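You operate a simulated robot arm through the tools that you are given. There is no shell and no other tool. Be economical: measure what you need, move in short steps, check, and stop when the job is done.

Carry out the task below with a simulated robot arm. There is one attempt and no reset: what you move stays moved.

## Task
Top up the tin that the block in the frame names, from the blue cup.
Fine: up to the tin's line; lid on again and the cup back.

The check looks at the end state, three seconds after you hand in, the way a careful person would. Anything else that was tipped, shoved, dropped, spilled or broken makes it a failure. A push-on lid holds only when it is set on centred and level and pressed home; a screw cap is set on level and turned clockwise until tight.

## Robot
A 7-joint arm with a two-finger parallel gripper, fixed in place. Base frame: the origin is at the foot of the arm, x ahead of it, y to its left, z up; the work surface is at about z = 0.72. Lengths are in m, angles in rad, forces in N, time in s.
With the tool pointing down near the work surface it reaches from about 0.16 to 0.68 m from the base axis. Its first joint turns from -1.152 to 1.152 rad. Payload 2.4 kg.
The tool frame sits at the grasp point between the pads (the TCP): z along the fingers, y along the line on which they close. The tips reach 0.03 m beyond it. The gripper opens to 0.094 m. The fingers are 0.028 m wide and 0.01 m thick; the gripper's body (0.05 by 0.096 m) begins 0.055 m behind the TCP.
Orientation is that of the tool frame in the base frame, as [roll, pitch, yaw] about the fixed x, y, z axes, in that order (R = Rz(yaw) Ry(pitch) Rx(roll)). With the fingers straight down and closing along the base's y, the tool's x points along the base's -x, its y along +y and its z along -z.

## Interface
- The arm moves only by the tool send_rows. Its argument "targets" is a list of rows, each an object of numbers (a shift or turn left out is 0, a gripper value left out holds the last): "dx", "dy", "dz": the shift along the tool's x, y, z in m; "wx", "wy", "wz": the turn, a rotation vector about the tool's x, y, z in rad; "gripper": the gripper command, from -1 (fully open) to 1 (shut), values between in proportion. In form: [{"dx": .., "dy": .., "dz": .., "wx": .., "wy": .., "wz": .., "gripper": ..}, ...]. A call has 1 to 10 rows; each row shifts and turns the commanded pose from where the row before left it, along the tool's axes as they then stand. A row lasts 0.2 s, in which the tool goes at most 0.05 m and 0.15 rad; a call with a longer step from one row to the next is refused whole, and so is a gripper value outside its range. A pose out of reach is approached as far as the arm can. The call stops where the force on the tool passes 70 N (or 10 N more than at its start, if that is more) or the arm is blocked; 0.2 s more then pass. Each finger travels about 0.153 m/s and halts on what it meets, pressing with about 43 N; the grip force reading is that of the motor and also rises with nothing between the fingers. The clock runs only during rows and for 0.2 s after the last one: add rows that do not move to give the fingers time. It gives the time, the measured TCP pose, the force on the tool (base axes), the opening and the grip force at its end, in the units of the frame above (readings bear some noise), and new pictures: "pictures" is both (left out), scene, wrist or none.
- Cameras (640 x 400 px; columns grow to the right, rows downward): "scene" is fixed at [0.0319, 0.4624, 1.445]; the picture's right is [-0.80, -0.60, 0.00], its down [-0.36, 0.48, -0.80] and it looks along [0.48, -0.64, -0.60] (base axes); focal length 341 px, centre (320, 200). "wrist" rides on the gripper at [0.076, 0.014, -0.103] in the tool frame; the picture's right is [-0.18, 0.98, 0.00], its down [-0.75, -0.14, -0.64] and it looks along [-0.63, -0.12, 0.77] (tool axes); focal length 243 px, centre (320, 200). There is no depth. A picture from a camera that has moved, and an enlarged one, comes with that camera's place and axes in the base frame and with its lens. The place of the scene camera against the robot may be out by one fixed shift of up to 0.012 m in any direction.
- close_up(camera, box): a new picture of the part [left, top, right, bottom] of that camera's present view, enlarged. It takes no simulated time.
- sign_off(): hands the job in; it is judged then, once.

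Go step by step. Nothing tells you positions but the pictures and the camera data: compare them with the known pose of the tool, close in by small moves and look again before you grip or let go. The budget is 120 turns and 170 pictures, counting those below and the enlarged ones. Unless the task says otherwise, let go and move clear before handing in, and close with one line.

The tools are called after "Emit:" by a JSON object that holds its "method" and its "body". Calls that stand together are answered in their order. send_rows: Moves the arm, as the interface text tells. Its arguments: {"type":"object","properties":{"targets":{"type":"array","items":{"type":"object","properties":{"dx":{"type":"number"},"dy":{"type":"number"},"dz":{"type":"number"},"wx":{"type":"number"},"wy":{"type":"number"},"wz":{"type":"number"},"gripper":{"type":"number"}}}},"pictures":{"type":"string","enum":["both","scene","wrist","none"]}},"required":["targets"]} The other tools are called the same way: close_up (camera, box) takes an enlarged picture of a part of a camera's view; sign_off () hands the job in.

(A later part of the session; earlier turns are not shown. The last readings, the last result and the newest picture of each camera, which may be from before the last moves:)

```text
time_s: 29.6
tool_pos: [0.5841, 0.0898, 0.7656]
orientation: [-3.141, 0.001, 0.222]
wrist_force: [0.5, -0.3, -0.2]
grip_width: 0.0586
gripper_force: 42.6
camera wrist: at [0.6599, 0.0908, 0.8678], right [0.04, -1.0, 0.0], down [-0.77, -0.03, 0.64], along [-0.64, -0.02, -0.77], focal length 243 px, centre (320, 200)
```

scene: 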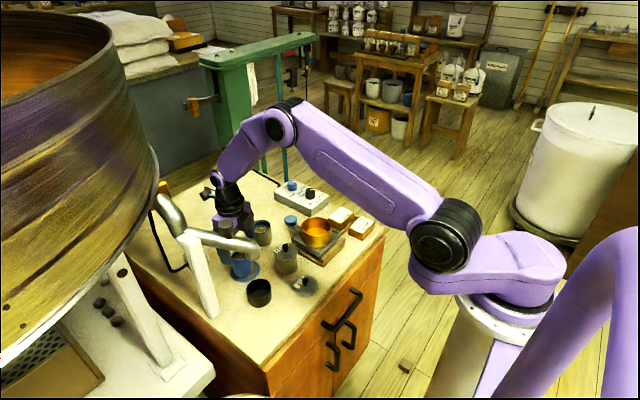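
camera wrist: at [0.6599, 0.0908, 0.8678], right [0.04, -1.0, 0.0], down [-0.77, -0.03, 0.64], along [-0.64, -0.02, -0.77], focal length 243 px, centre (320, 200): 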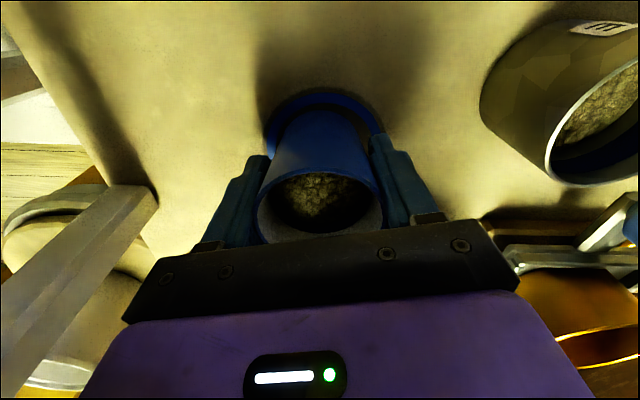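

Gripped at 58.6 mm. Lifting straight up slowly.

Emit:
{"method": "send_rows", "body": {"targets": [{"dz": -0.005}, {"dz": -0.015}, {"dz": -0.02}, {"dz": -0.025}, {"dz": -0.025}, {"dz": -0.02}, {"dz": -0.01}, {}], "pictures": "both"}}

Emit:
{"method": "close_up", "body": {"camera": "scene", "box": [190, 170, 310, 290]}}

Emit:
{"method": "close_up", "body": {"camera": "wrist", "box": [230, 20, 410, 200]}}

```text
time_s: 31.4
tool_pos: [0.5832, 0.0873, 0.8849]
orientation: [-3.141, 0.0, 0.221]
wrist_force: [0.0, -0.6, -0.7]
grip_width: 0.0589
gripper_force: 43.6
camera wrist: at [0.6603, 0.0897, 0.9877], right [0.04, -1.0, 0.0], down [-0.77, -0.03, 0.64], along [-0.64, -0.02, -0.77], focal length 243 px, centre (320, 200)
```

scene: 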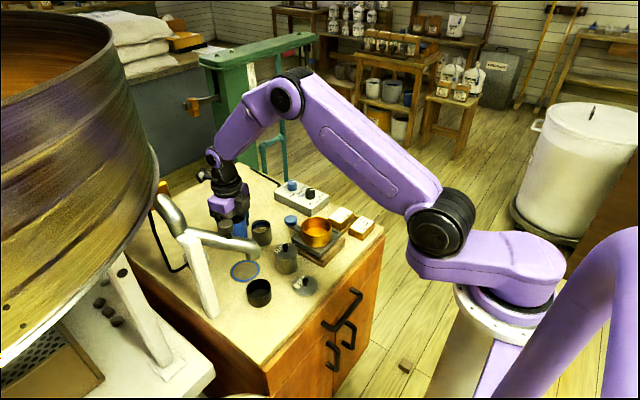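
wrist: 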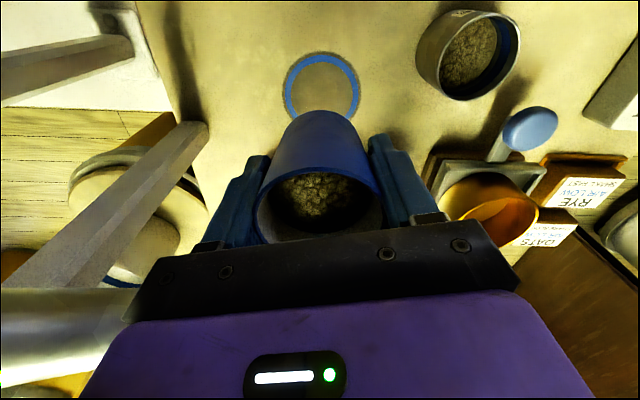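

```text
3.33 times, centred on (250, 230) of scene
camera zoom: at [0.0319, 0.4624, 1.445], right [-0.8, -0.6, 0.0], down [-0.36, 0.48, -0.8], along [0.48, -0.64, -0.6], focal length 1136 px, centre (553, 100)
```

zoom: 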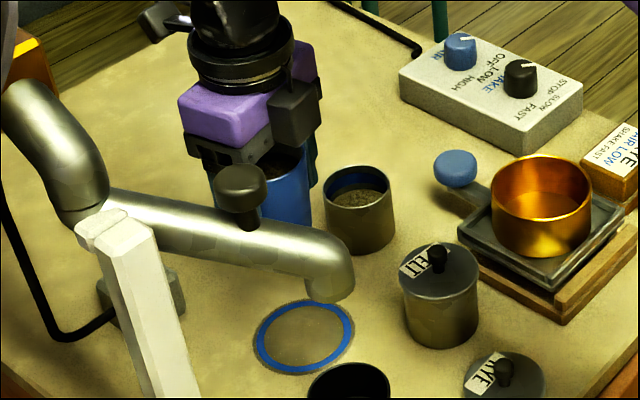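

```text
2.22 times, centred on (320, 110) of wrist
camera zoom: at [0.6603, 0.0897, 0.9877], right [0.04, -1.0, 0.0], down [-0.77, -0.03, 0.64], along [-0.64, -0.02, -0.77], focal length 539 px, centre (320, 400)
```

zoom: 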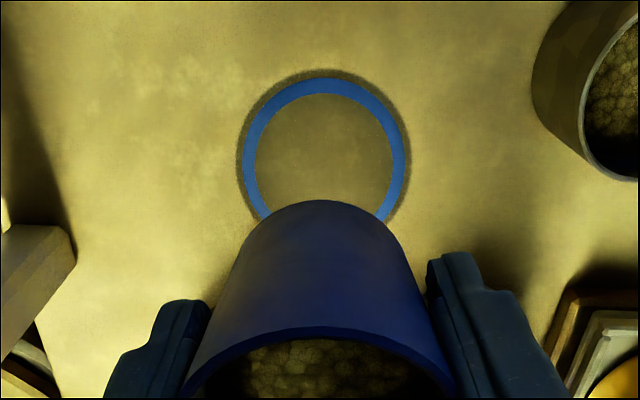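

The ring centre is about (0.585, 0.086), so the cup stood centred and its return pose is the grasp pose (0.584, 0.088, 0.7655). Now I carry it beyond the tin so its near lip will sit over the opening when tilted.

Emit:
{"method": "send_rows", "body": {"targets": [{"dx": 0.008, "dy": 0.018}, {"dx": 0.009, "dy": 0.022}, {"dx": 0.009, "dy": 0.024}, {"dx": 0.009, "dy": 0.024}, {"dx": 0.008, "dy": 0.022}, {"dx": 0.007, "dy": 0.016, "dz": 0.01}, {"dz": 0.02}, {}], "pictures": "both"}}

Emit:
{"method": "close_up", "body": {"camera": "scene", "box": [220, 170, 320, 270]}}

```text
time_s: 33.2
tool_pos: [0.6615, -0.0237, 0.8567]
orientation: [3.141, 0.001, 0.223]
wrist_force: [-0.2, 0.3, -1.1]
grip_width: 0.0587
gripper_force: 42.6
camera wrist: at [0.7371, -0.0221, 0.9595], right [0.04, -1.0, 0.0], down [-0.77, -0.03, 0.64], along [-0.64, -0.02, -0.77], focal length 243 px, centre (320, 200)
```

scene: 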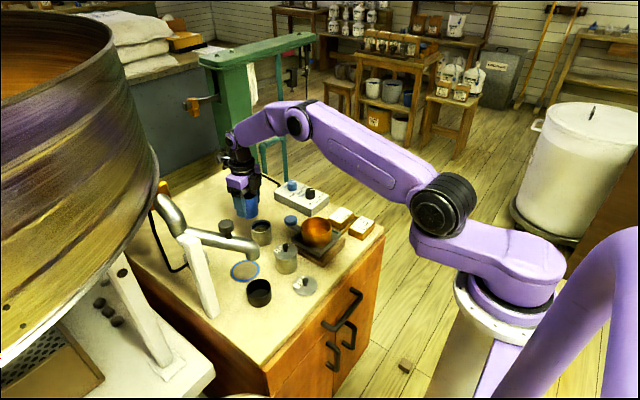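
wrist: 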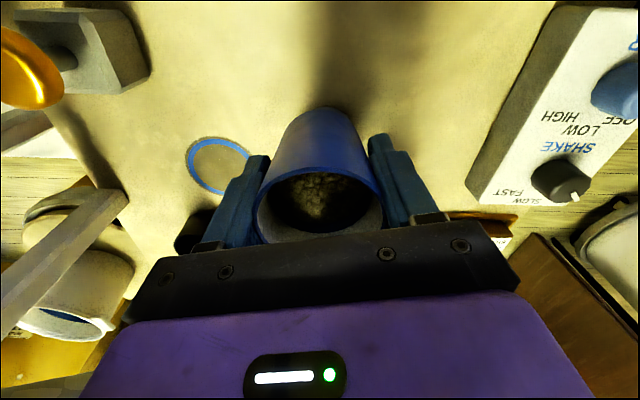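

```text
4.00 times, centred on (270, 220) of scene
camera zoom: at [0.0319, 0.4624, 1.445], right [-0.8, -0.6, 0.0], down [-0.36, 0.48, -0.8], along [0.48, -0.64, -0.6], focal length 1364 px, centre (520, 120)
```

zoom: 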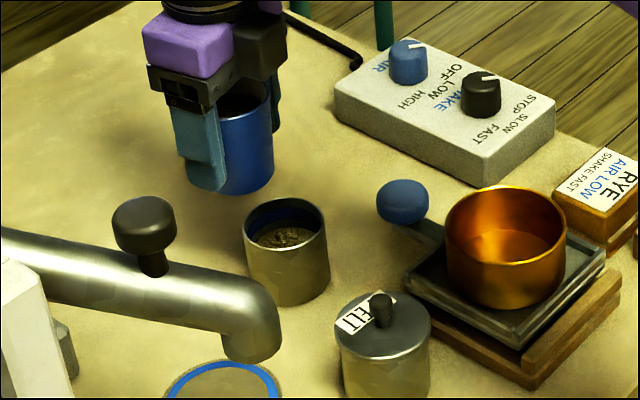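

Positioned. Start tilting the cup slowly to about 0.6 rad and look.

Emit:
{"method": "send_rows", "body": {"targets": [{"wy": 0.1}, {"wy": 0.1}, {"wy": 0.1}, {"wy": 0.1}, {"wy": 0.1}, {"wy": 0.1}, {}], "pictures": "none"}}

Emit:
{"method": "close_up", "body": {"camera": "scene", "box": [220, 170, 320, 270]}}

Emit:
{"method": "close_up", "body": {"camera": "wrist", "box": [230, 80, 410, 260]}}

```text
time_s: 34.8
tool_pos: [0.6589, -0.024, 0.855]
orientation: [-3.141, -0.599, 0.221]
wrist_force: [0.2, 1.2, -1.1]
grip_width: 0.0584
gripper_force: 42.5
```

```text
4.00 times, centred on (270, 220) of scene
camera zoom: at [0.0319, 0.4624, 1.445], right [-0.8, -0.6, 0.0], down [-0.36, 0.48, -0.8], along [0.48, -0.64, -0.6], focal length 1364 px, centre (520, 120)
```

zoom: 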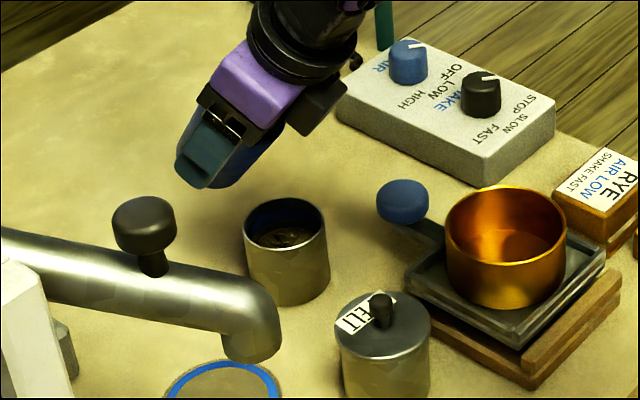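

```text
2.22 times, centred on (320, 170) of wrist
camera zoom: at [0.6665, -0.0371, 0.9829], right [0.07, -0.99, -0.1], down [-0.99, -0.08, 0.1], along [-0.11, 0.1, -0.99], focal length 539 px, centre (320, 267)
```

zoom: 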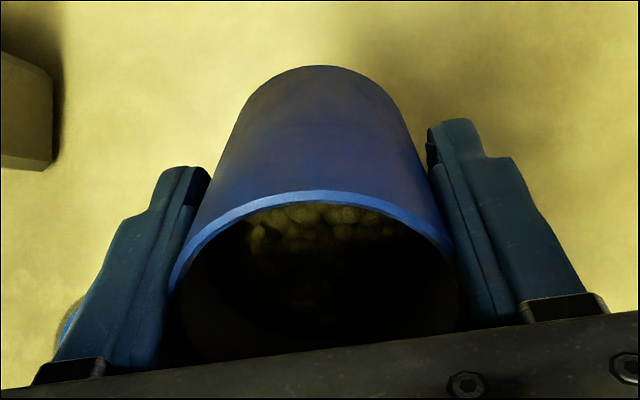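

Nothing flows yet. I'll lower a little and keep tilting in small steps.

Emit:
{"method": "send_rows", "body": {"targets": [{"wy": 0.06}, {"wy": 0.06}, {"dx": -0.0066, "dz": 0.0075}, {"dx": -0.0066, "dz": 0.0075, "wy": 0.03}, {"wy": 0.03}, {}], "pictures": "none"}}

Emit:
{"method": "close_up", "body": {"camera": "scene", "box": [235, 180, 305, 250]}}

Emit:
{"method": "close_up", "body": {"camera": "wrist", "box": [230, 80, 410, 260]}}

```text
time_s: 36.2
tool_pos: [0.6605, -0.0253, 0.8356]
orientation: [-3.14, -0.78, 0.222]
wrist_force: [0.2, -0.5, -1.2]
grip_width: 0.0583
gripper_force: 44.0
```

```text
5.71 times, centred on (270, 215) of scene
camera zoom: at [0.0319, 0.4624, 1.445], right [-0.8, -0.6, 0.0], down [-0.36, 0.48, -0.8], along [0.48, -0.64, -0.6], focal length 1948 px, centre (606, 114)
```

zoom: 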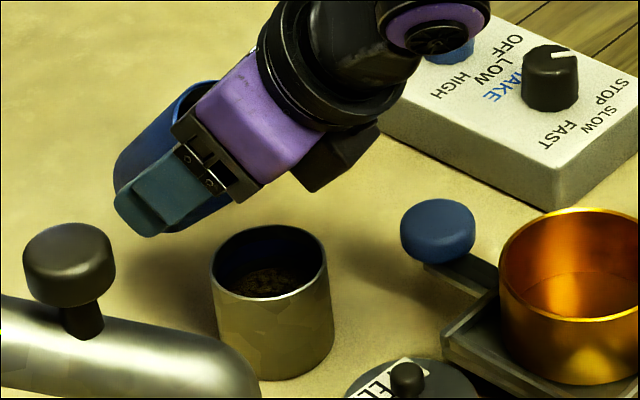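

```text
2.22 times, centred on (320, 170) of wrist
camera zoom: at [0.6445, -0.0432, 0.9622], right [0.09, -0.99, -0.13], down [-0.99, -0.08, -0.07], along [0.06, 0.14, -0.99], focal length 539 px, centre (320, 267)
```

zoom: 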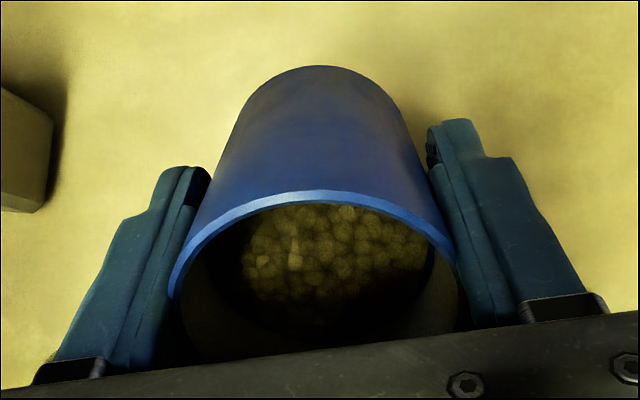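

Grain is creeping toward the lip, and the lip should be over the tin centre. Tilting on in small steps.

Emit:
{"method": "send_rows", "body": {"targets": [{"wy": 0.04}, {"wy": 0.04}, {"wy": 0.04}, {}], "pictures": "none"}}

Emit:
{"method": "close_up", "body": {"camera": "scene", "box": [235, 180, 305, 250]}}

Emit:
{"method": "close_up", "body": {"camera": "wrist", "box": [230, 80, 410, 260]}}

```text
time_s: 37.2
tool_pos: [0.6596, -0.0253, 0.8359]
orientation: [-3.141, -0.901, 0.223]
wrist_force: [-0.3, -0.6, -1.6]
grip_width: 0.0584
gripper_force: 43.8
```

```text
5.71 times, centred on (270, 215) of scene
camera zoom: at [0.0319, 0.4624, 1.445], right [-0.8, -0.6, 0.0], down [-0.36, 0.48, -0.8], along [0.48, -0.64, -0.6], focal length 1948 px, centre (606, 114)
```

zoom: 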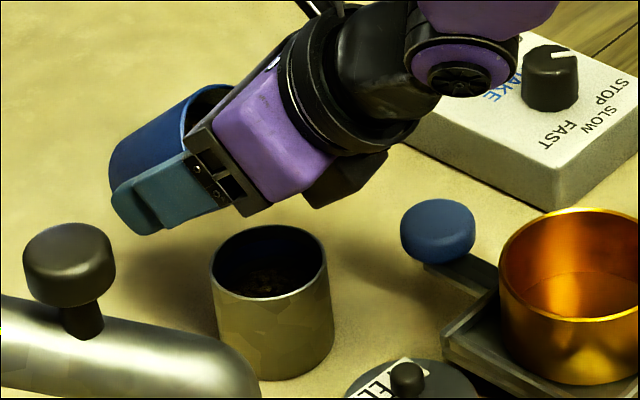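

```text
2.22 times, centred on (320, 170) of wrist
camera zoom: at [0.6293, -0.0459, 0.9591], right [0.11, -0.98, -0.14], down [-0.98, -0.08, -0.19], along [0.18, 0.16, -0.97], focal length 539 px, centre (320, 267)
```

zoom: 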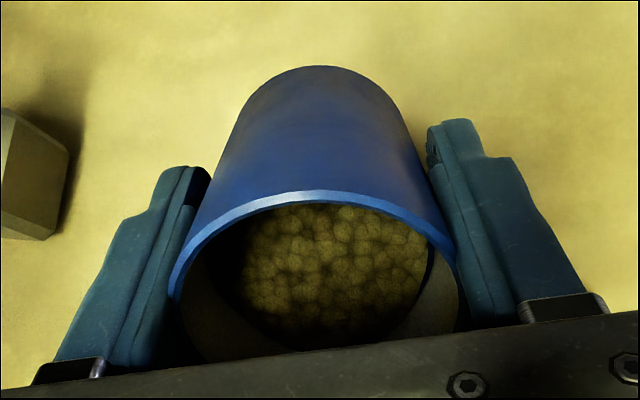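

Emit:
{"method": "send_rows", "body": {"targets": [{"wy": 0.04}, {"wy": 0.04}, {"wy": 0.04}, {}], "pictures": "none"}}

Emit:
{"method": "close_up", "body": {"camera": "scene", "box": [235, 180, 305, 250]}}

Emit:
{"method": "close_up", "body": {"camera": "wrist", "box": [230, 80, 410, 260]}}

```text
time_s: 38.2
tool_pos: [0.6601, -0.025, 0.8364]
orientation: [3.142, -1.019, 0.222]
wrist_force: [-0.8, 0.4, -1.5]
grip_width: 0.0583
gripper_force: 42.8
```

```text
5.71 times, centred on (270, 215) of scene
camera zoom: at [0.0319, 0.4624, 1.445], right [-0.8, -0.6, 0.0], down [-0.36, 0.48, -0.8], along [0.48, -0.64, -0.6], focal length 1948 px, centre (606, 114)
```

zoom: 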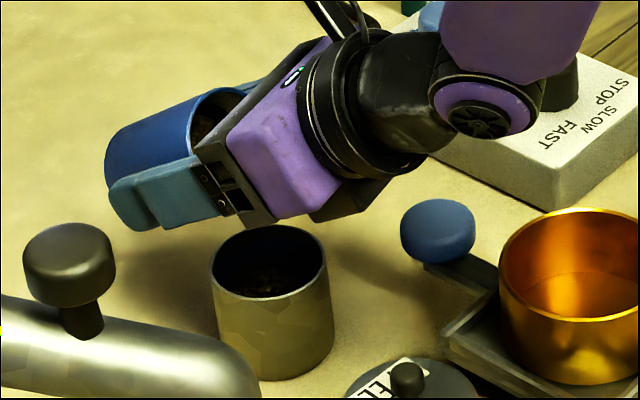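

```text
2.22 times, centred on (320, 170) of wrist
camera zoom: at [0.6155, -0.0489, 0.9544], right [0.12, -0.98, -0.16], down [-0.95, -0.07, -0.31], along [0.29, 0.19, -0.94], focal length 539 px, centre (320, 267)
```

zoom: 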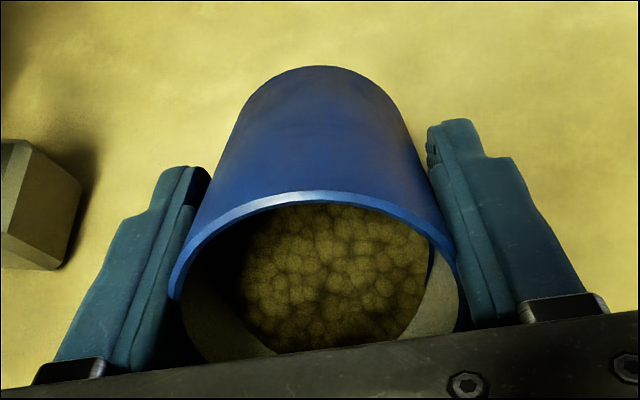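

Grain has reached near the lip. Continuing in finer steps.

Emit:
{"method": "send_rows", "body": {"targets": [{"wy": 0.03}, {"wy": 0.03}, {}, {}], "pictures": "none"}}

Emit:
{"method": "close_up", "body": {"camera": "scene", "box": [235, 180, 305, 250]}}

Emit:
{"method": "close_up", "body": {"camera": "wrist", "box": [230, 80, 410, 260]}}

```text
time_s: 39.2
tool_pos: [0.6596, -0.0246, 0.8356]
orientation: [3.14, -1.08, 0.223]
wrist_force: [-0.4, -0.7, -2.2]
grip_width: 0.0582
gripper_force: 42.8
```

```text
5.71 times, centred on (270, 215) of scene
camera zoom: at [0.0319, 0.4624, 1.445], right [-0.8, -0.6, 0.0], down [-0.36, 0.48, -0.8], along [0.48, -0.64, -0.6], focal length 1948 px, centre (606, 114)
```

zoom: 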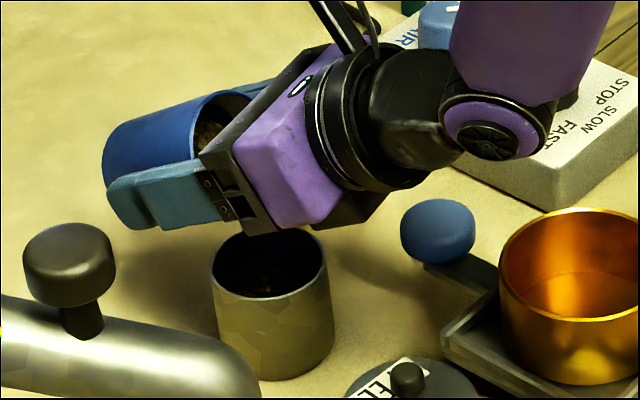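

```text
2.22 times, centred on (320, 170) of wrist
camera zoom: at [0.6091, -0.0503, 0.951], right [0.13, -0.98, -0.16], down [-0.93, -0.07, -0.36], along [0.34, 0.2, -0.92], focal length 539 px, centre (320, 267)
```

zoom: 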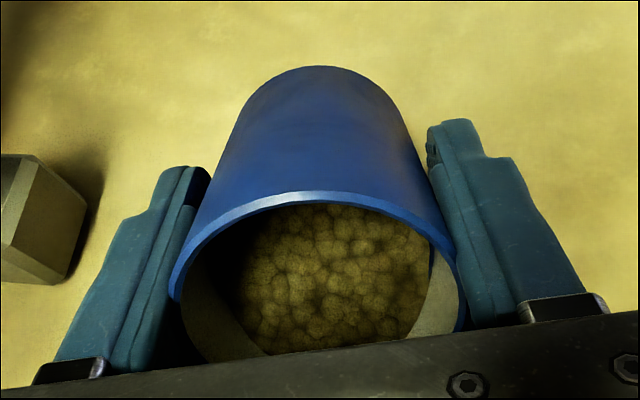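

Emit:
{"method": "send_rows", "body": {"targets": [{"wy": 0.03}, {"wy": 0.03}, {}, {}], "pictures": "none"}}

Emit:
{"method": "close_up", "body": {"camera": "scene", "box": [235, 180, 305, 250]}}

Emit:
{"method": "close_up", "body": {"camera": "wrist", "box": [230, 80, 410, 260]}}

```text
time_s: 40.2
tool_pos: [0.66, -0.0244, 0.836]
orientation: [3.141, -1.139, 0.223]
wrist_force: [0.3, -0.4, -0.7]
grip_width: 0.0582
gripper_force: 42.9
```

```text
5.71 times, centred on (270, 215) of scene
camera zoom: at [0.0319, 0.4624, 1.445], right [-0.8, -0.6, 0.0], down [-0.36, 0.48, -0.8], along [0.48, -0.64, -0.6], focal length 1948 px, centre (606, 114)
```

zoom: 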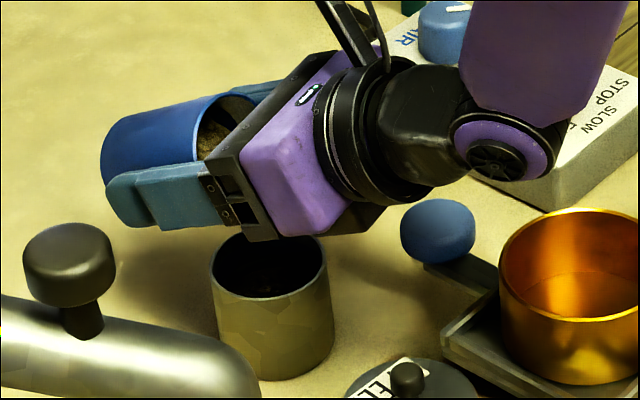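

```text
2.22 times, centred on (320, 170) of wrist
camera zoom: at [0.6023, -0.0516, 0.9479], right [0.14, -0.98, -0.17], down [-0.91, -0.06, -0.42], along [0.4, 0.21, -0.89], focal length 539 px, centre (320, 267)
```

zoom: 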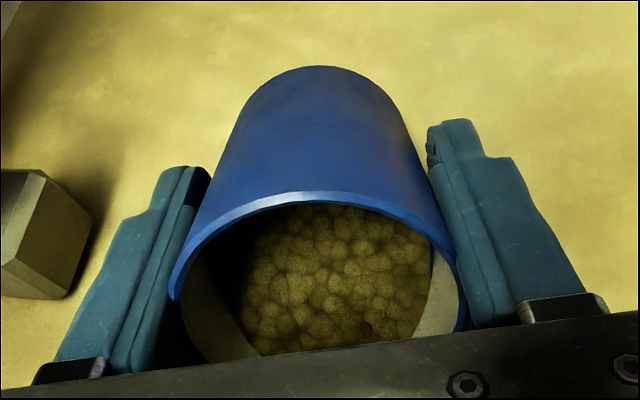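

Emit:
{"method": "send_rows", "body": {"targets": [{"wy": 0.03}, {"wy": 0.03}, {}, {}], "pictures": "none"}}

Emit:
{"method": "close_up", "body": {"camera": "scene", "box": [235, 190, 295, 250]}}

Emit:
{"method": "close_up", "body": {"camera": "wrist", "box": [270, 120, 390, 250]}}

```text
time_s: 41.2
tool_pos: [0.6611, -0.0246, 0.8345]
orientation: [-3.141, -1.2, 0.222]
wrist_force: [-0.4, 0.6, -1.0]
grip_width: 0.0582
gripper_force: 42.8
```

```text
6.67 times, centred on (265, 220) of scene
camera zoom: at [0.0319, 0.4624, 1.445], right [-0.8, -0.6, 0.0], down [-0.36, 0.48, -0.8], along [0.48, -0.64, -0.6], focal length 2273 px, centre (687, 67)
```

zoom: 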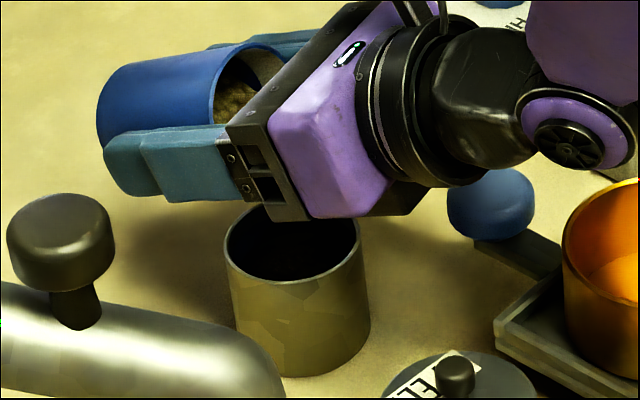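

```text
3.08 times, centred on (330, 185) of wrist
camera zoom: at [0.596, -0.0535, 0.9438], right [0.15, -0.97, -0.17], down [-0.88, -0.05, -0.47], along [0.45, 0.22, -0.87], focal length 746 px, centre (289, 246)
```

zoom: 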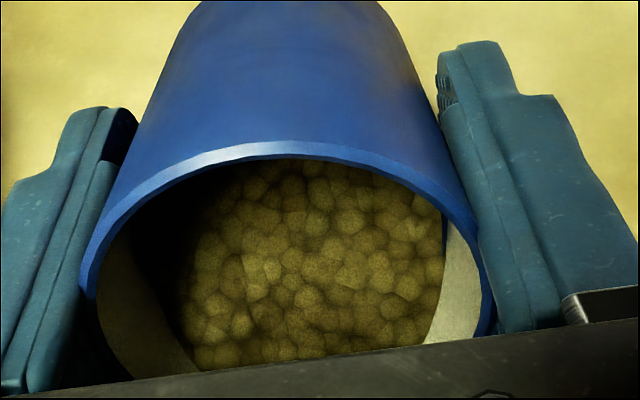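

Emit:
{"method": "close_up", "body": {"camera": "scene", "box": [253, 208, 273, 222]}}

Emit:
{"method": "close_up", "body": {"camera": "scene", "box": [245, 185, 285, 225]}}

```text
16.00 times, centred on (263, 215) of scene
camera zoom: at [0.0319, 0.4624, 1.445], right [-0.8, -0.6, 0.0], down [-0.36, 0.48, -0.8], along [0.48, -0.64, -0.6], focal length 5454 px, centre (1232, -40)
```

zoom: 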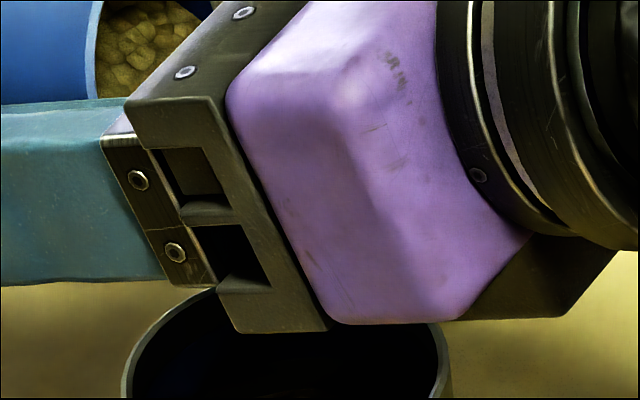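

```text
10.00 times, centred on (265, 205) of scene
camera zoom: at [0.0319, 0.4624, 1.445], right [-0.8, -0.6, 0.0], down [-0.36, 0.48, -0.8], along [0.48, -0.64, -0.6], focal length 3409 px, centre (870, 150)
```

zoom: 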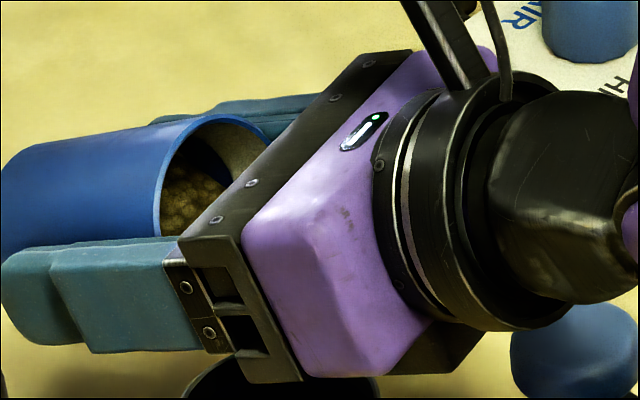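

Emit:
{"method": "close_up", "body": {"camera": "scene", "box": [253, 216, 275, 234]}}

```text
16.00 times, centred on (264, 225) of scene
camera zoom: at [0.0319, 0.4624, 1.445], right [-0.8, -0.6, 0.0], down [-0.36, 0.48, -0.8], along [0.48, -0.64, -0.6], focal length 5454 px, centre (1216, -200)
```

zoom: 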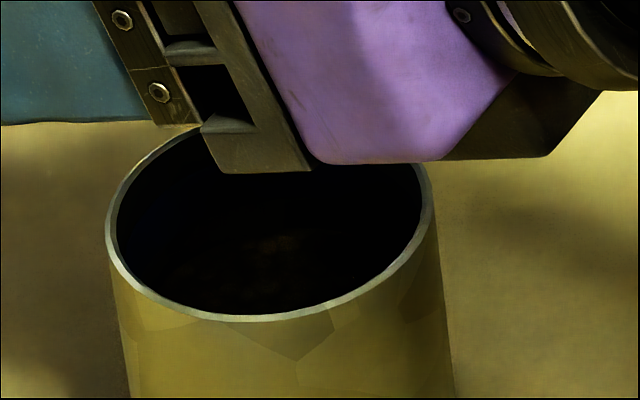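

Emit:
{"method": "send_rows", "body": {"targets": [{"wy": 0.03}, {"wy": 0.03}, {}, {}], "pictures": "none"}}

Emit:
{"method": "close_up", "body": {"camera": "scene", "box": [245, 195, 285, 235]}}

Emit:
{"method": "close_up", "body": {"camera": "wrist", "box": [270, 120, 390, 250]}}

```text
time_s: 42.2
tool_pos: [0.6593, -0.0235, 0.8358]
orientation: [3.141, -1.261, 0.221]
wrist_force: [0.2, -0.3, -0.5]
grip_width: 0.0583
gripper_force: 43.0
```

```text
10.00 times, centred on (265, 215) of scene
camera zoom: at [0.0319, 0.4624, 1.445], right [-0.8, -0.6, 0.0], down [-0.36, 0.48, -0.8], along [0.48, -0.64, -0.6], focal length 3409 px, centre (870, 50)
```

zoom: 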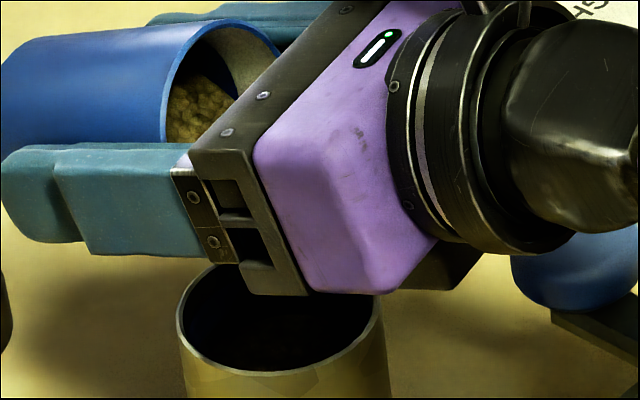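

```text
3.08 times, centred on (330, 185) of wrist
camera zoom: at [0.5894, -0.055, 0.9394], right [0.16, -0.97, -0.18], down [-0.85, -0.05, -0.52], along [0.5, 0.23, -0.84], focal length 746 px, centre (289, 246)
```

zoom: 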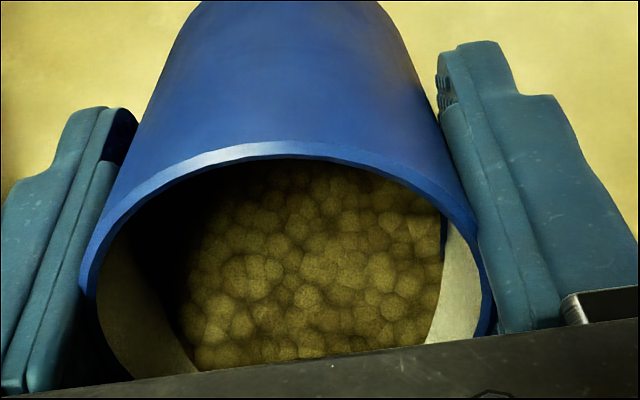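

Flow may have begun; I'll tip back to about 0.7 rad to see the tin's level.

Emit:
{"method": "send_rows", "body": {"targets": [{"wy": -0.14}, {"wy": -0.14}, {"wy": -0.14}, {"wy": -0.14}, {}], "pictures": "none"}}

Emit:
{"method": "close_up", "body": {"camera": "scene", "box": [245, 205, 285, 245]}}

Emit:
{"method": "close_up", "body": {"camera": "scene", "box": [220, 190, 310, 280]}}

```text
time_s: 43.4
tool_pos: [0.6589, -0.0259, 0.8347]
orientation: [3.141, -0.697, 0.222]
wrist_force: [-0.7, 0.0, -1.2]
grip_width: 0.0583
gripper_force: 42.8
```

```text
10.00 times, centred on (265, 225) of scene
camera zoom: at [0.0319, 0.4624, 1.445], right [-0.8, -0.6, 0.0], down [-0.36, 0.48, -0.8], along [0.48, -0.64, -0.6], focal length 3409 px, centre (870, -50)
```

zoom: 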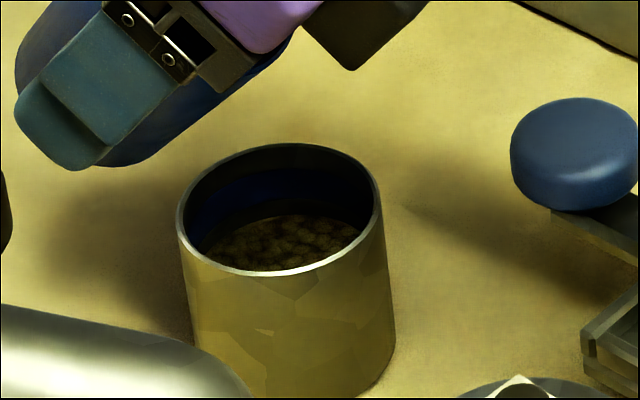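

```text
4.44 times, centred on (265, 235) of scene
camera zoom: at [0.0319, 0.4624, 1.445], right [-0.8, -0.6, 0.0], down [-0.36, 0.48, -0.8], along [0.48, -0.64, -0.6], focal length 1515 px, centre (564, 44)
```

zoom: 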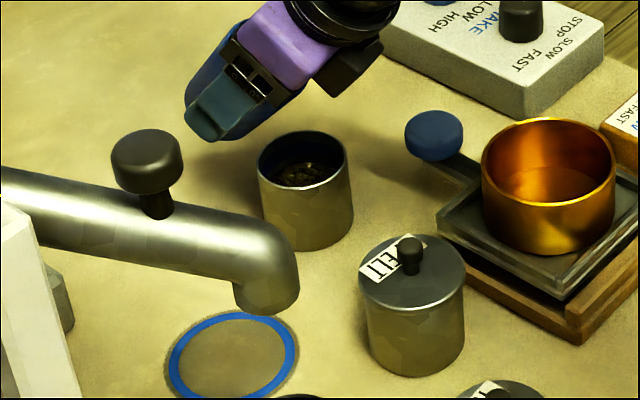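

Little or nothing has flowed yet. Tilting again, further this time.

Emit:
{"method": "send_rows", "body": {"targets": [{"wy": 0.14}, {"wy": 0.14}, {"wy": 0.14}, {"wy": 0.14}, {"wy": 0.04}, {"wy": 0.03}, {}, {}], "pictures": "none"}}

Emit:
{"method": "close_up", "body": {"camera": "scene", "box": [245, 195, 285, 235]}}

Emit:
{"method": "close_up", "body": {"camera": "wrist", "box": [270, 120, 390, 250]}}

```text
time_s: 45.2
tool_pos: [0.6602, -0.0238, 0.8359]
orientation: [3.14, -1.33, 0.224]
wrist_force: [0.6, -0.4, -0.6]
grip_width: 0.0583
gripper_force: 42.9
```

```text
10.00 times, centred on (265, 215) of scene
camera zoom: at [0.0319, 0.4624, 1.445], right [-0.8, -0.6, 0.0], down [-0.36, 0.48, -0.8], along [0.48, -0.64, -0.6], focal length 3409 px, centre (870, 50)
```

zoom: 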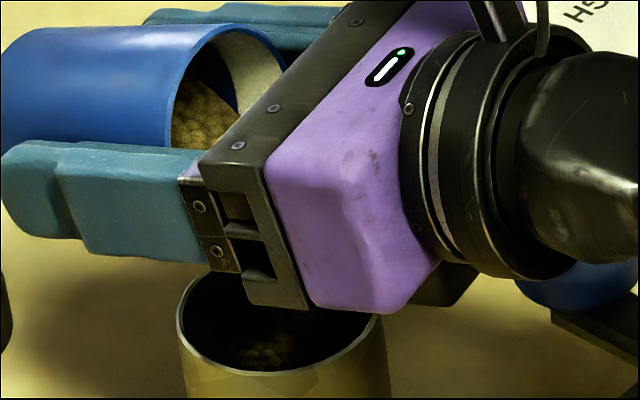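

```text
3.08 times, centred on (330, 185) of wrist
camera zoom: at [0.5827, -0.0569, 0.9341], right [0.17, -0.97, -0.18], down [-0.81, -0.04, -0.58], along [0.55, 0.25, -0.8], focal length 746 px, centre (289, 246)
```

zoom: 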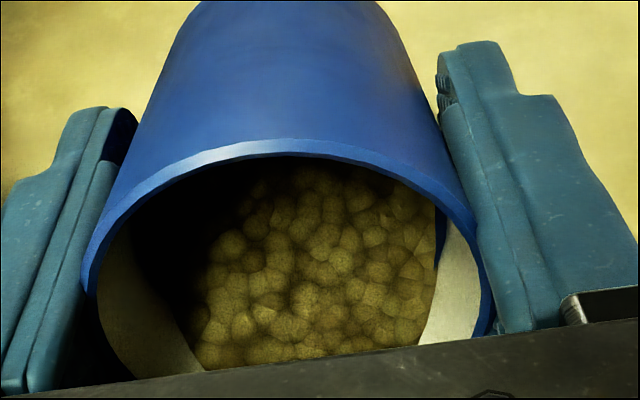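

Flow looks to have started (a lighter heap in the tin). A bit more, with a pause.

Emit:
{"method": "send_rows", "body": {"targets": [{"wy": 0.03}, {}, {}, {}], "pictures": "none"}}

Emit:
{"method": "close_up", "body": {"camera": "scene", "box": [245, 200, 285, 240]}}

```text
time_s: 46.2
tool_pos: [0.6601, -0.0253, 0.8352]
orientation: [-3.142, -1.359, 0.222]
wrist_force: [0.7, 0.1, -0.9]
grip_width: 0.0584
gripper_force: 42.5
```

```text
10.00 times, centred on (265, 220) of scene
camera zoom: at [0.0319, 0.4624, 1.445], right [-0.8, -0.6, 0.0], down [-0.36, 0.48, -0.8], along [0.48, -0.64, -0.6], focal length 3409 px, centre (870, 0)
```

zoom: 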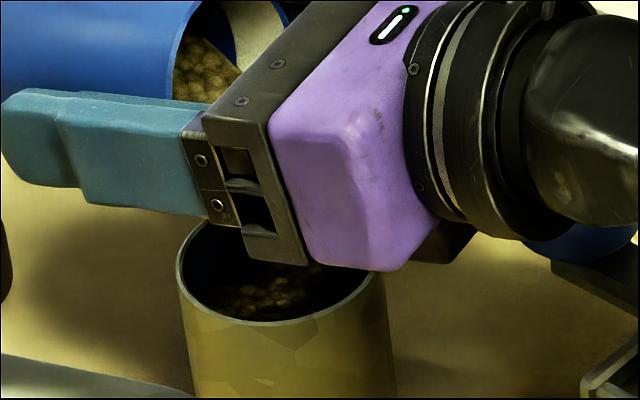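

Grain is piling in the tin. I'll tip back now and check the level against the band.

Emit:
{"method": "send_rows", "body": {"targets": [{"wy": -0.14}, {"wy": -0.14}, {"wy": -0.14}, {"wy": -0.14}, {"wy": -0.1}, {}], "pictures": "none"}}

Emit:
{"method": "close_up", "body": {"camera": "scene", "box": [245, 205, 285, 245]}}

Emit:
{"method": "close_up", "body": {"camera": "wrist", "box": [230, 80, 410, 260]}}

```text
time_s: 47.6
tool_pos: [0.6599, -0.026, 0.8351]
orientation: [3.141, -0.697, 0.222]
wrist_force: [0.1, -0.1, -0.9]
grip_width: 0.0585
gripper_force: 42.9
```

```text
10.00 times, centred on (265, 225) of scene
camera zoom: at [0.0319, 0.4624, 1.445], right [-0.8, -0.6, 0.0], down [-0.36, 0.48, -0.8], along [0.48, -0.64, -0.6], focal length 3409 px, centre (870, -50)
```

zoom: 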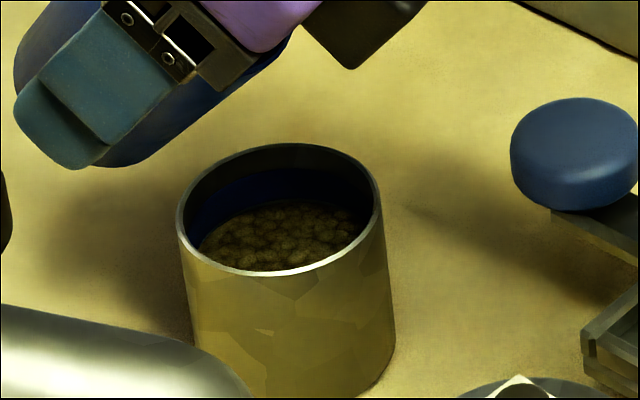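

```text
2.22 times, centred on (320, 170) of wrist
camera zoom: at [0.6541, -0.0408, 0.9635], right [0.08, -0.99, -0.12], down [-1.0, -0.08, 0.01], along [-0.02, 0.12, -0.99], focal length 539 px, centre (320, 267)
```

zoom: 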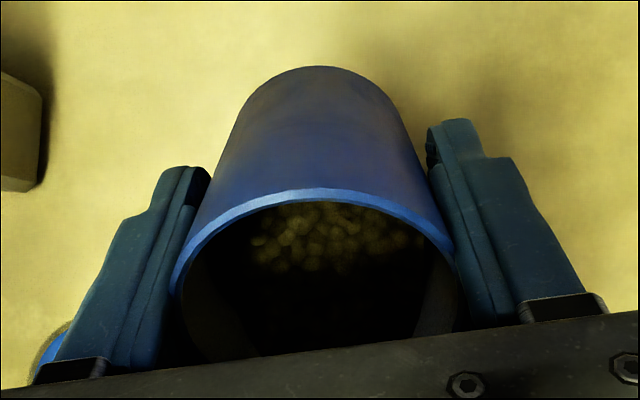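

The level has risen to the lower part of the blue band, with no spill visible. I'll level the cup and lift it for a better lit look.

Emit:
{"method": "send_rows", "body": {"targets": [{"wy": -0.14}, {"wy": -0.14, "dz": -0.01}, {"wy": -0.14, "dz": -0.01}, {"wy": -0.14, "dz": -0.015}, {"wy": -0.137, "dz": -0.02}, {"dz": -0.03}, {"dz": -0.03, "dx": 0.0}, {}], "pictures": "wrist"}}

Emit:
{"method": "close_up", "body": {"camera": "scene", "box": [245, 205, 285, 245]}}

```text
time_s: 49.4
tool_pos: [0.6336, -0.0274, 0.935]
orientation: [-3.103, -0.162, 0.241]
wrist_force: [0.1, -0.1, -1.6]
grip_width: 0.0583
gripper_force: 43.1
out of reach, approached as far as the arm can: row 2, 3
camera wrist: at [0.6948, -0.0307, 1.0481], right [0.06, -1.0, -0.07], down [-0.85, -0.09, 0.52], along [-0.52, 0.03, -0.85], focal length 243 px, centre (320, 200)
```

wrist: 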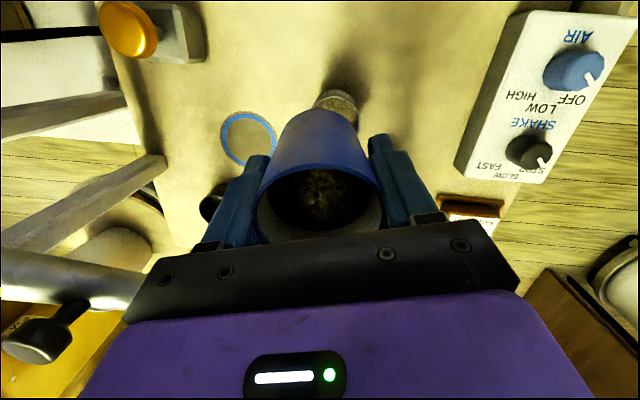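

```text
10.00 times, centred on (265, 225) of scene
camera zoom: at [0.0319, 0.4624, 1.445], right [-0.8, -0.6, 0.0], down [-0.36, 0.48, -0.8], along [0.48, -0.64, -0.6], focal length 3409 px, centre (870, -50)
```

zoom: 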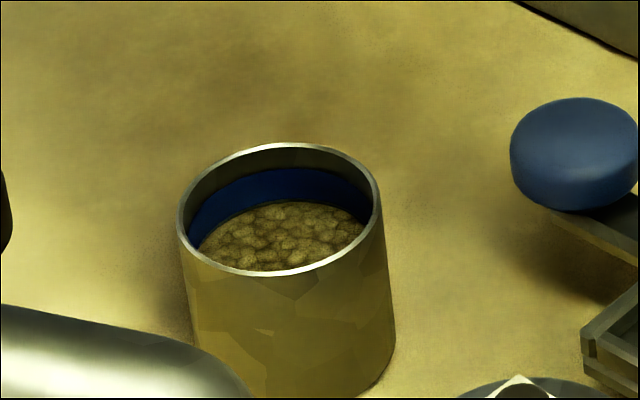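

In good light the grain is right at the lower edge of the band, so a little more is needed. The arm's pose drifted during the lift; I'll level it and return to the pouring place.

Emit:
{"method": "send_rows", "body": {"targets": [{"wx": -0.0386}, {"wy": -0.14}, {"wy": -0.022}, {"dx": 0.0263, "dy": 0.004, "dz": 0.02}, {"dz": 0.03}, {"dz": 0.03}, {}], "pictures": "none"}}

```text
time_s: 51.0
tool_pos: [0.6613, -0.0234, 0.8545]
orientation: [-3.139, 0.003, 0.239]
wrist_force: [-0.2, 0.0, -1.0]
grip_width: 0.0583
gripper_force: 43.4
```

Emit:
{"method": "send_rows", "body": {"targets": [{"wy": 0.14}, {"wy": 0.14}, {"wy": 0.14}, {"wy": 0.14}, {"wy": 0.14}, {"dx": -0.0122, "dz": 0.0145}, {"wy": 0.14}, {"wy": 0.14}, {"wy": 0.14}, {"wy": 0.14}], "pictures": "none"}}

Emit:
{"method": "send_rows", "body": {"targets": [{"wy": 0.06}, {"wy": 0.04}, {"wy": 0.03}, {}, {}], "pictures": "none"}}

Emit:
{"method": "close_up", "body": {"camera": "scene", "box": [245, 200, 285, 240]}}

```text
time_s: 53.2
tool_pos: [0.6598, -0.0167, 0.8345]
orientation: [-3.073, -1.164, 0.191]
wrist_force: [0.3, 0.7, -0.7]
grip_width: 0.0584
gripper_force: 43.6
out of reach, approached as far as the arm can: row 5
```

```text
time_s: 54.4
tool_pos: [0.6582, -0.0182, 0.8349]
orientation: [-3.04, -1.291, 0.159]
wrist_force: [0.7, 0.3, -1.3]
grip_width: 0.0585
gripper_force: 42.7
```

```text
10.00 times, centred on (265, 220) of scene
camera zoom: at [0.0319, 0.4624, 1.445], right [-0.8, -0.6, 0.0], down [-0.36, 0.48, -0.8], along [0.48, -0.64, -0.6], focal length 3409 px, centre (870, 0)
```

zoom: 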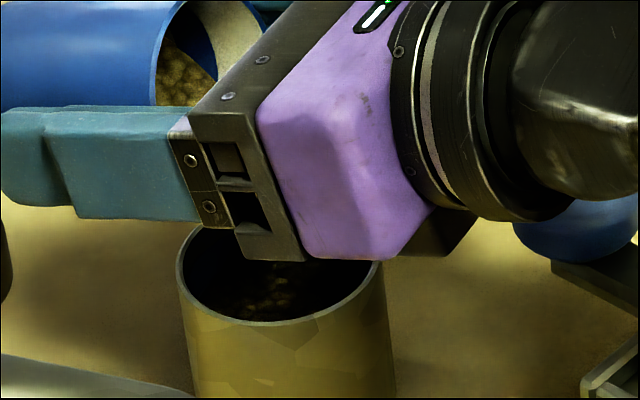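

The pose is about 6 mm off sideways from a truncated step; I'll shift back over the tin centre, then tilt the last bit.

Emit:
{"method": "send_rows", "body": {"targets": [{"dy": 0.006}, {"wx": -0.025}, {"wy": 0.04}, {"wy": 0.04}, {"wy": 0.02}, {}, {}], "pictures": "none"}}

Emit:
{"method": "close_up", "body": {"camera": "scene", "box": [245, 200, 285, 240]}}

```text
time_s: 56.0
tool_pos: [0.6601, -0.0236, 0.8364]
orientation: [-3.026, -1.391, 0.117]
wrist_force: [0.2, 0.5, -1.0]
grip_width: 0.0582
gripper_force: 42.9
```

```text
10.00 times, centred on (265, 220) of scene
camera zoom: at [0.0319, 0.4624, 1.445], right [-0.8, -0.6, 0.0], down [-0.36, 0.48, -0.8], along [0.48, -0.64, -0.6], focal length 3409 px, centre (870, 0)
```

zoom: 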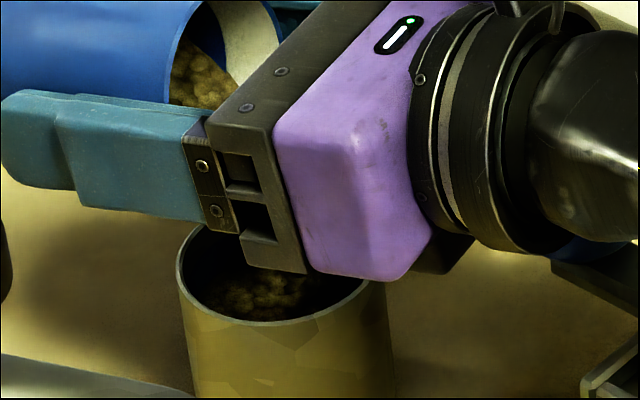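

Emit:
{"method": "send_rows", "body": {"targets": [{"wy": -0.14}, {"wy": -0.14}, {"wy": -0.14}, {"wy": -0.14}, {"wy": -0.12}, {}], "pictures": "none"}}

Emit:
{"method": "close_up", "body": {"camera": "scene", "box": [245, 205, 285, 245]}}

```text
time_s: 57.4
tool_pos: [0.6595, -0.0234, 0.8352]
orientation: [-3.115, -0.709, 0.213]
wrist_force: [0.0, 0.1, -0.3]
grip_width: 0.058
gripper_force: 43.8
```

```text
10.00 times, centred on (265, 225) of scene
camera zoom: at [0.0319, 0.4624, 1.445], right [-0.8, -0.6, 0.0], down [-0.36, 0.48, -0.8], along [0.48, -0.64, -0.6], focal length 3409 px, centre (870, -50)
```

zoom: 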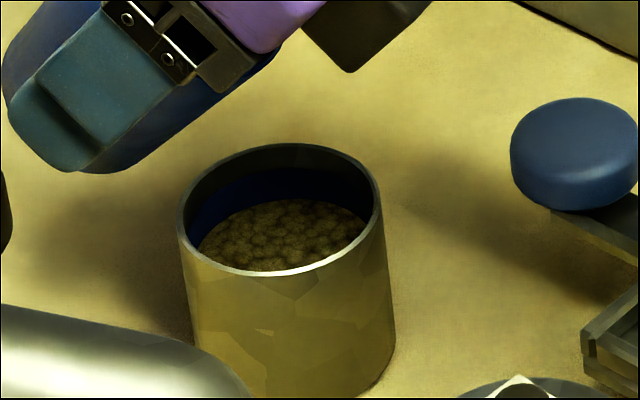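

Now a little higher; another small pour should bring it to mid-band. I raise 1 cm for clearance and tilt slightly further.

Emit:
{"method": "send_rows", "body": {"targets": [{"dx": 0.0065, "dz": -0.0076}, {"wy": 0.14}, {"wy": 0.14}, {"wy": 0.14}, {"wy": 0.14}, {"wy": 0.08}, {"wy": 0.05}, {"wy": 0.04}, {}, {}], "pictures": "none"}}

Emit:
{"method": "close_up", "body": {"camera": "scene", "box": [245, 200, 285, 240]}}

```text
time_s: 59.6
tool_pos: [0.6597, -0.0237, 0.8457]
orientation: [-2.982, -1.442, 0.071]
wrist_force: [0.6, -0.7, 0.0]
grip_width: 0.0581
gripper_force: 43.1
```

```text
10.00 times, centred on (265, 220) of scene
camera zoom: at [0.0319, 0.4624, 1.445], right [-0.8, -0.6, 0.0], down [-0.36, 0.48, -0.8], along [0.48, -0.64, -0.6], focal length 3409 px, centre (870, 0)
```

zoom: 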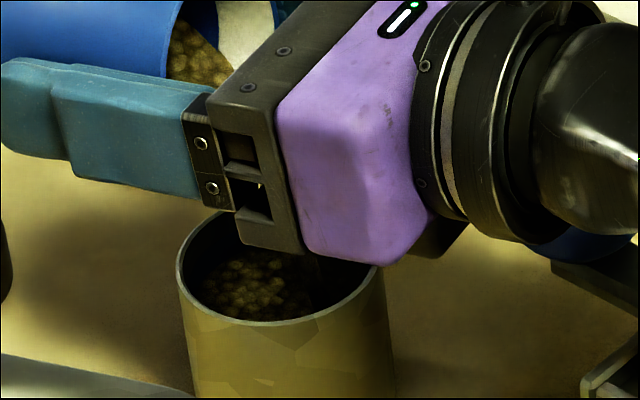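

Emit:
{"method": "send_rows", "body": {"targets": [{}, {}, {"wy": -0.14}, {"wy": -0.14}, {"wy": -0.14}, {"wy": -0.14}, {"wy": -0.14}, {}], "pictures": "none"}}

Emit:
{"method": "close_up", "body": {"camera": "scene", "box": [245, 205, 285, 245]}}

```text
time_s: 61.4
tool_pos: [0.6612, -0.0229, 0.8455]
orientation: [-3.113, -0.743, 0.214]
wrist_force: [0.5, -0.6, -0.4]
grip_width: 0.0584
gripper_force: 42.9
```

```text
10.00 times, centred on (265, 225) of scene
camera zoom: at [0.0319, 0.4624, 1.445], right [-0.8, -0.6, 0.0], down [-0.36, 0.48, -0.8], along [0.48, -0.64, -0.6], focal length 3409 px, centre (870, -50)
```

zoom: 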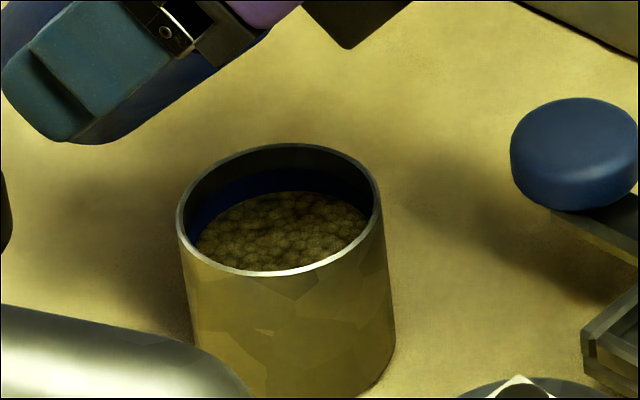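

The level is now at about mid-band, with no spill. I'll level the cup in place, then check the pose.

Emit:
{"method": "send_rows", "body": {"targets": [{"wy": -0.14}, {"wy": -0.14}, {"wy": -0.14}, {"wy": -0.14}, {"wy": -0.14}, {"wy": -0.043}, {"wx": -0.025}, {}], "pictures": "both"}}

Emit:
{"method": "close_up", "body": {"camera": "scene", "box": [245, 205, 285, 245]}}

```text
time_s: 63.2
tool_pos: [0.6611, -0.0172, 0.8461]
orientation: [-3.11, -0.142, 0.244]
wrist_force: [0.7, 0.2, -0.7]
grip_width: 0.0585
gripper_force: 43.0
out of reach, approached as far as the arm can: row 2, 3
camera wrist: at [0.7232, -0.0182, 0.9572], right [0.07, -1.0, -0.06], down [-0.84, -0.09, 0.53], along [-0.54, 0.01, -0.84], focal length 243 px, centre (320, 200)
```

scene: 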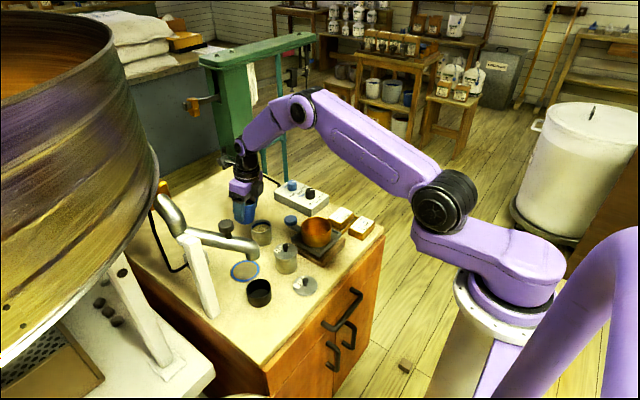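
wrist: 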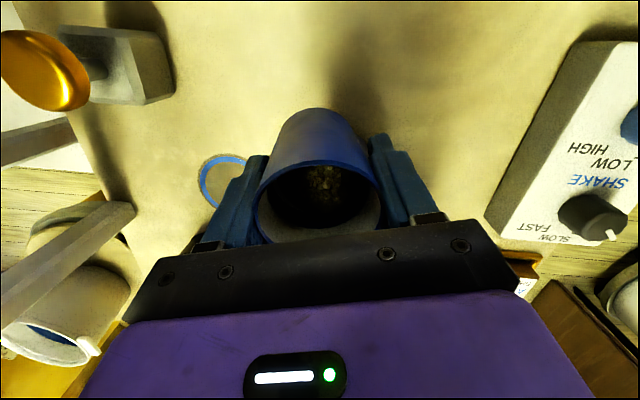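

```text
10.00 times, centred on (265, 225) of scene
camera zoom: at [0.0319, 0.4624, 1.445], right [-0.8, -0.6, 0.0], down [-0.36, 0.48, -0.8], along [0.48, -0.64, -0.6], focal length 3409 px, centre (870, -50)
```

zoom: 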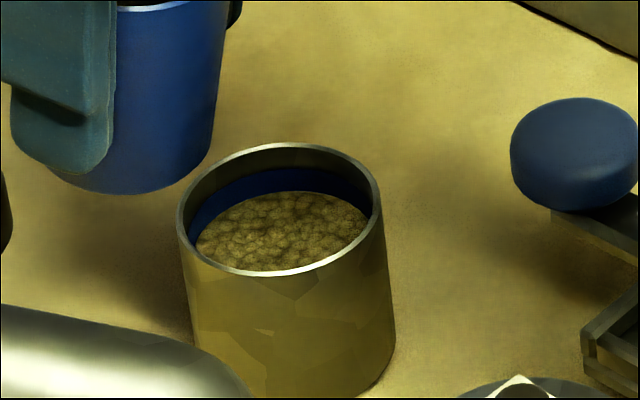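

Mid-band it is. Correct the residual tilt, lift, and carry the cup back over its ring.

Emit:
{"method": "send_rows", "body": {"targets": [{"wx": -0.0316}, {"wy": -0.1}, {"wy": -0.042}, {"dz": -0.03}, {"dz": -0.02}, {"dx": -0.012, "dy": -0.03}, {"dx": -0.0125, "dy": -0.03}, {"dx": -0.0125, "dy": -0.03}, {"dx": -0.0123, "dy": -0.0305}, {}], "pictures": "wrist"}}

```text
time_s: 65.4
tool_pos: [0.5862, 0.0879, 0.8956]
orientation: [-3.141, -0.002, 0.245]
wrist_force: [0.1, -0.3, -0.9]
grip_width: 0.0583
gripper_force: 42.9
camera wrist: at [0.6619, 0.0924, 0.9991], right [0.06, -1.0, 0.0], down [-0.77, -0.05, 0.64], along [-0.64, -0.04, -0.77], focal length 243 px, centre (320, 200)
```

wrist: 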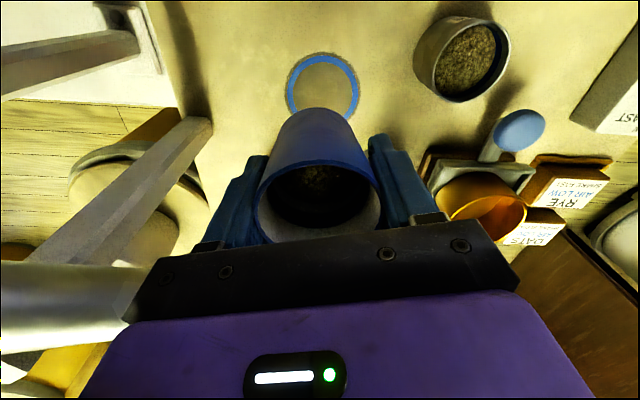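

Level and over the ring. Lowering.

Emit:
{"method": "send_rows", "body": {"targets": [{"dx": -0.0015, "dz": 0.03}, {"dz": 0.035}, {"dz": 0.035}, {"dz": 0.018}, {"dz": 0.005}, {"dz": 0.003}], "pictures": "wrist"}}

```text
time_s: 66.8
tool_pos: [0.5841, 0.0891, 0.7702]
orientation: [3.14, 0.0, 0.243]
wrist_force: [-0.4, -0.1, -1.2]
grip_width: 0.0585
gripper_force: 43.0
camera wrist: at [0.6595, 0.093, 0.8727], right [0.06, -1.0, 0.0], down [-0.77, -0.05, 0.64], along [-0.64, -0.04, -0.77], focal length 243 px, centre (320, 200)
```

wrist: 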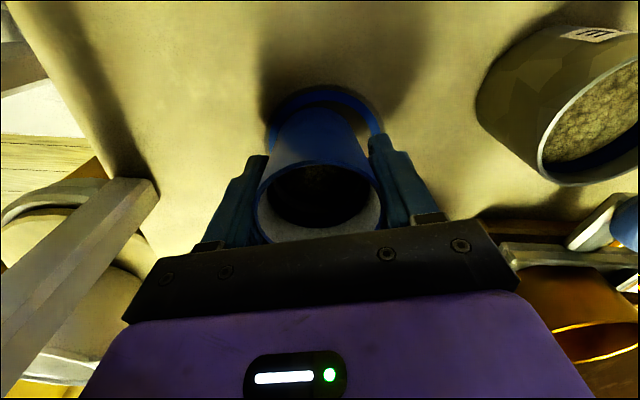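

Emit:
{"method": "send_rows", "body": {"targets": [{"dz": 0.002}, {"dz": 0.001}, {"dz": 0.001}], "pictures": "none"}}

```text
time_s: 67.6
tool_pos: [0.5828, 0.091, 0.7677]
orientation: [3.141, -0.003, 0.249]
wrist_force: [-4.3, 6.7, 26.6]
grip_width: 0.0582
gripper_force: 42.6
```

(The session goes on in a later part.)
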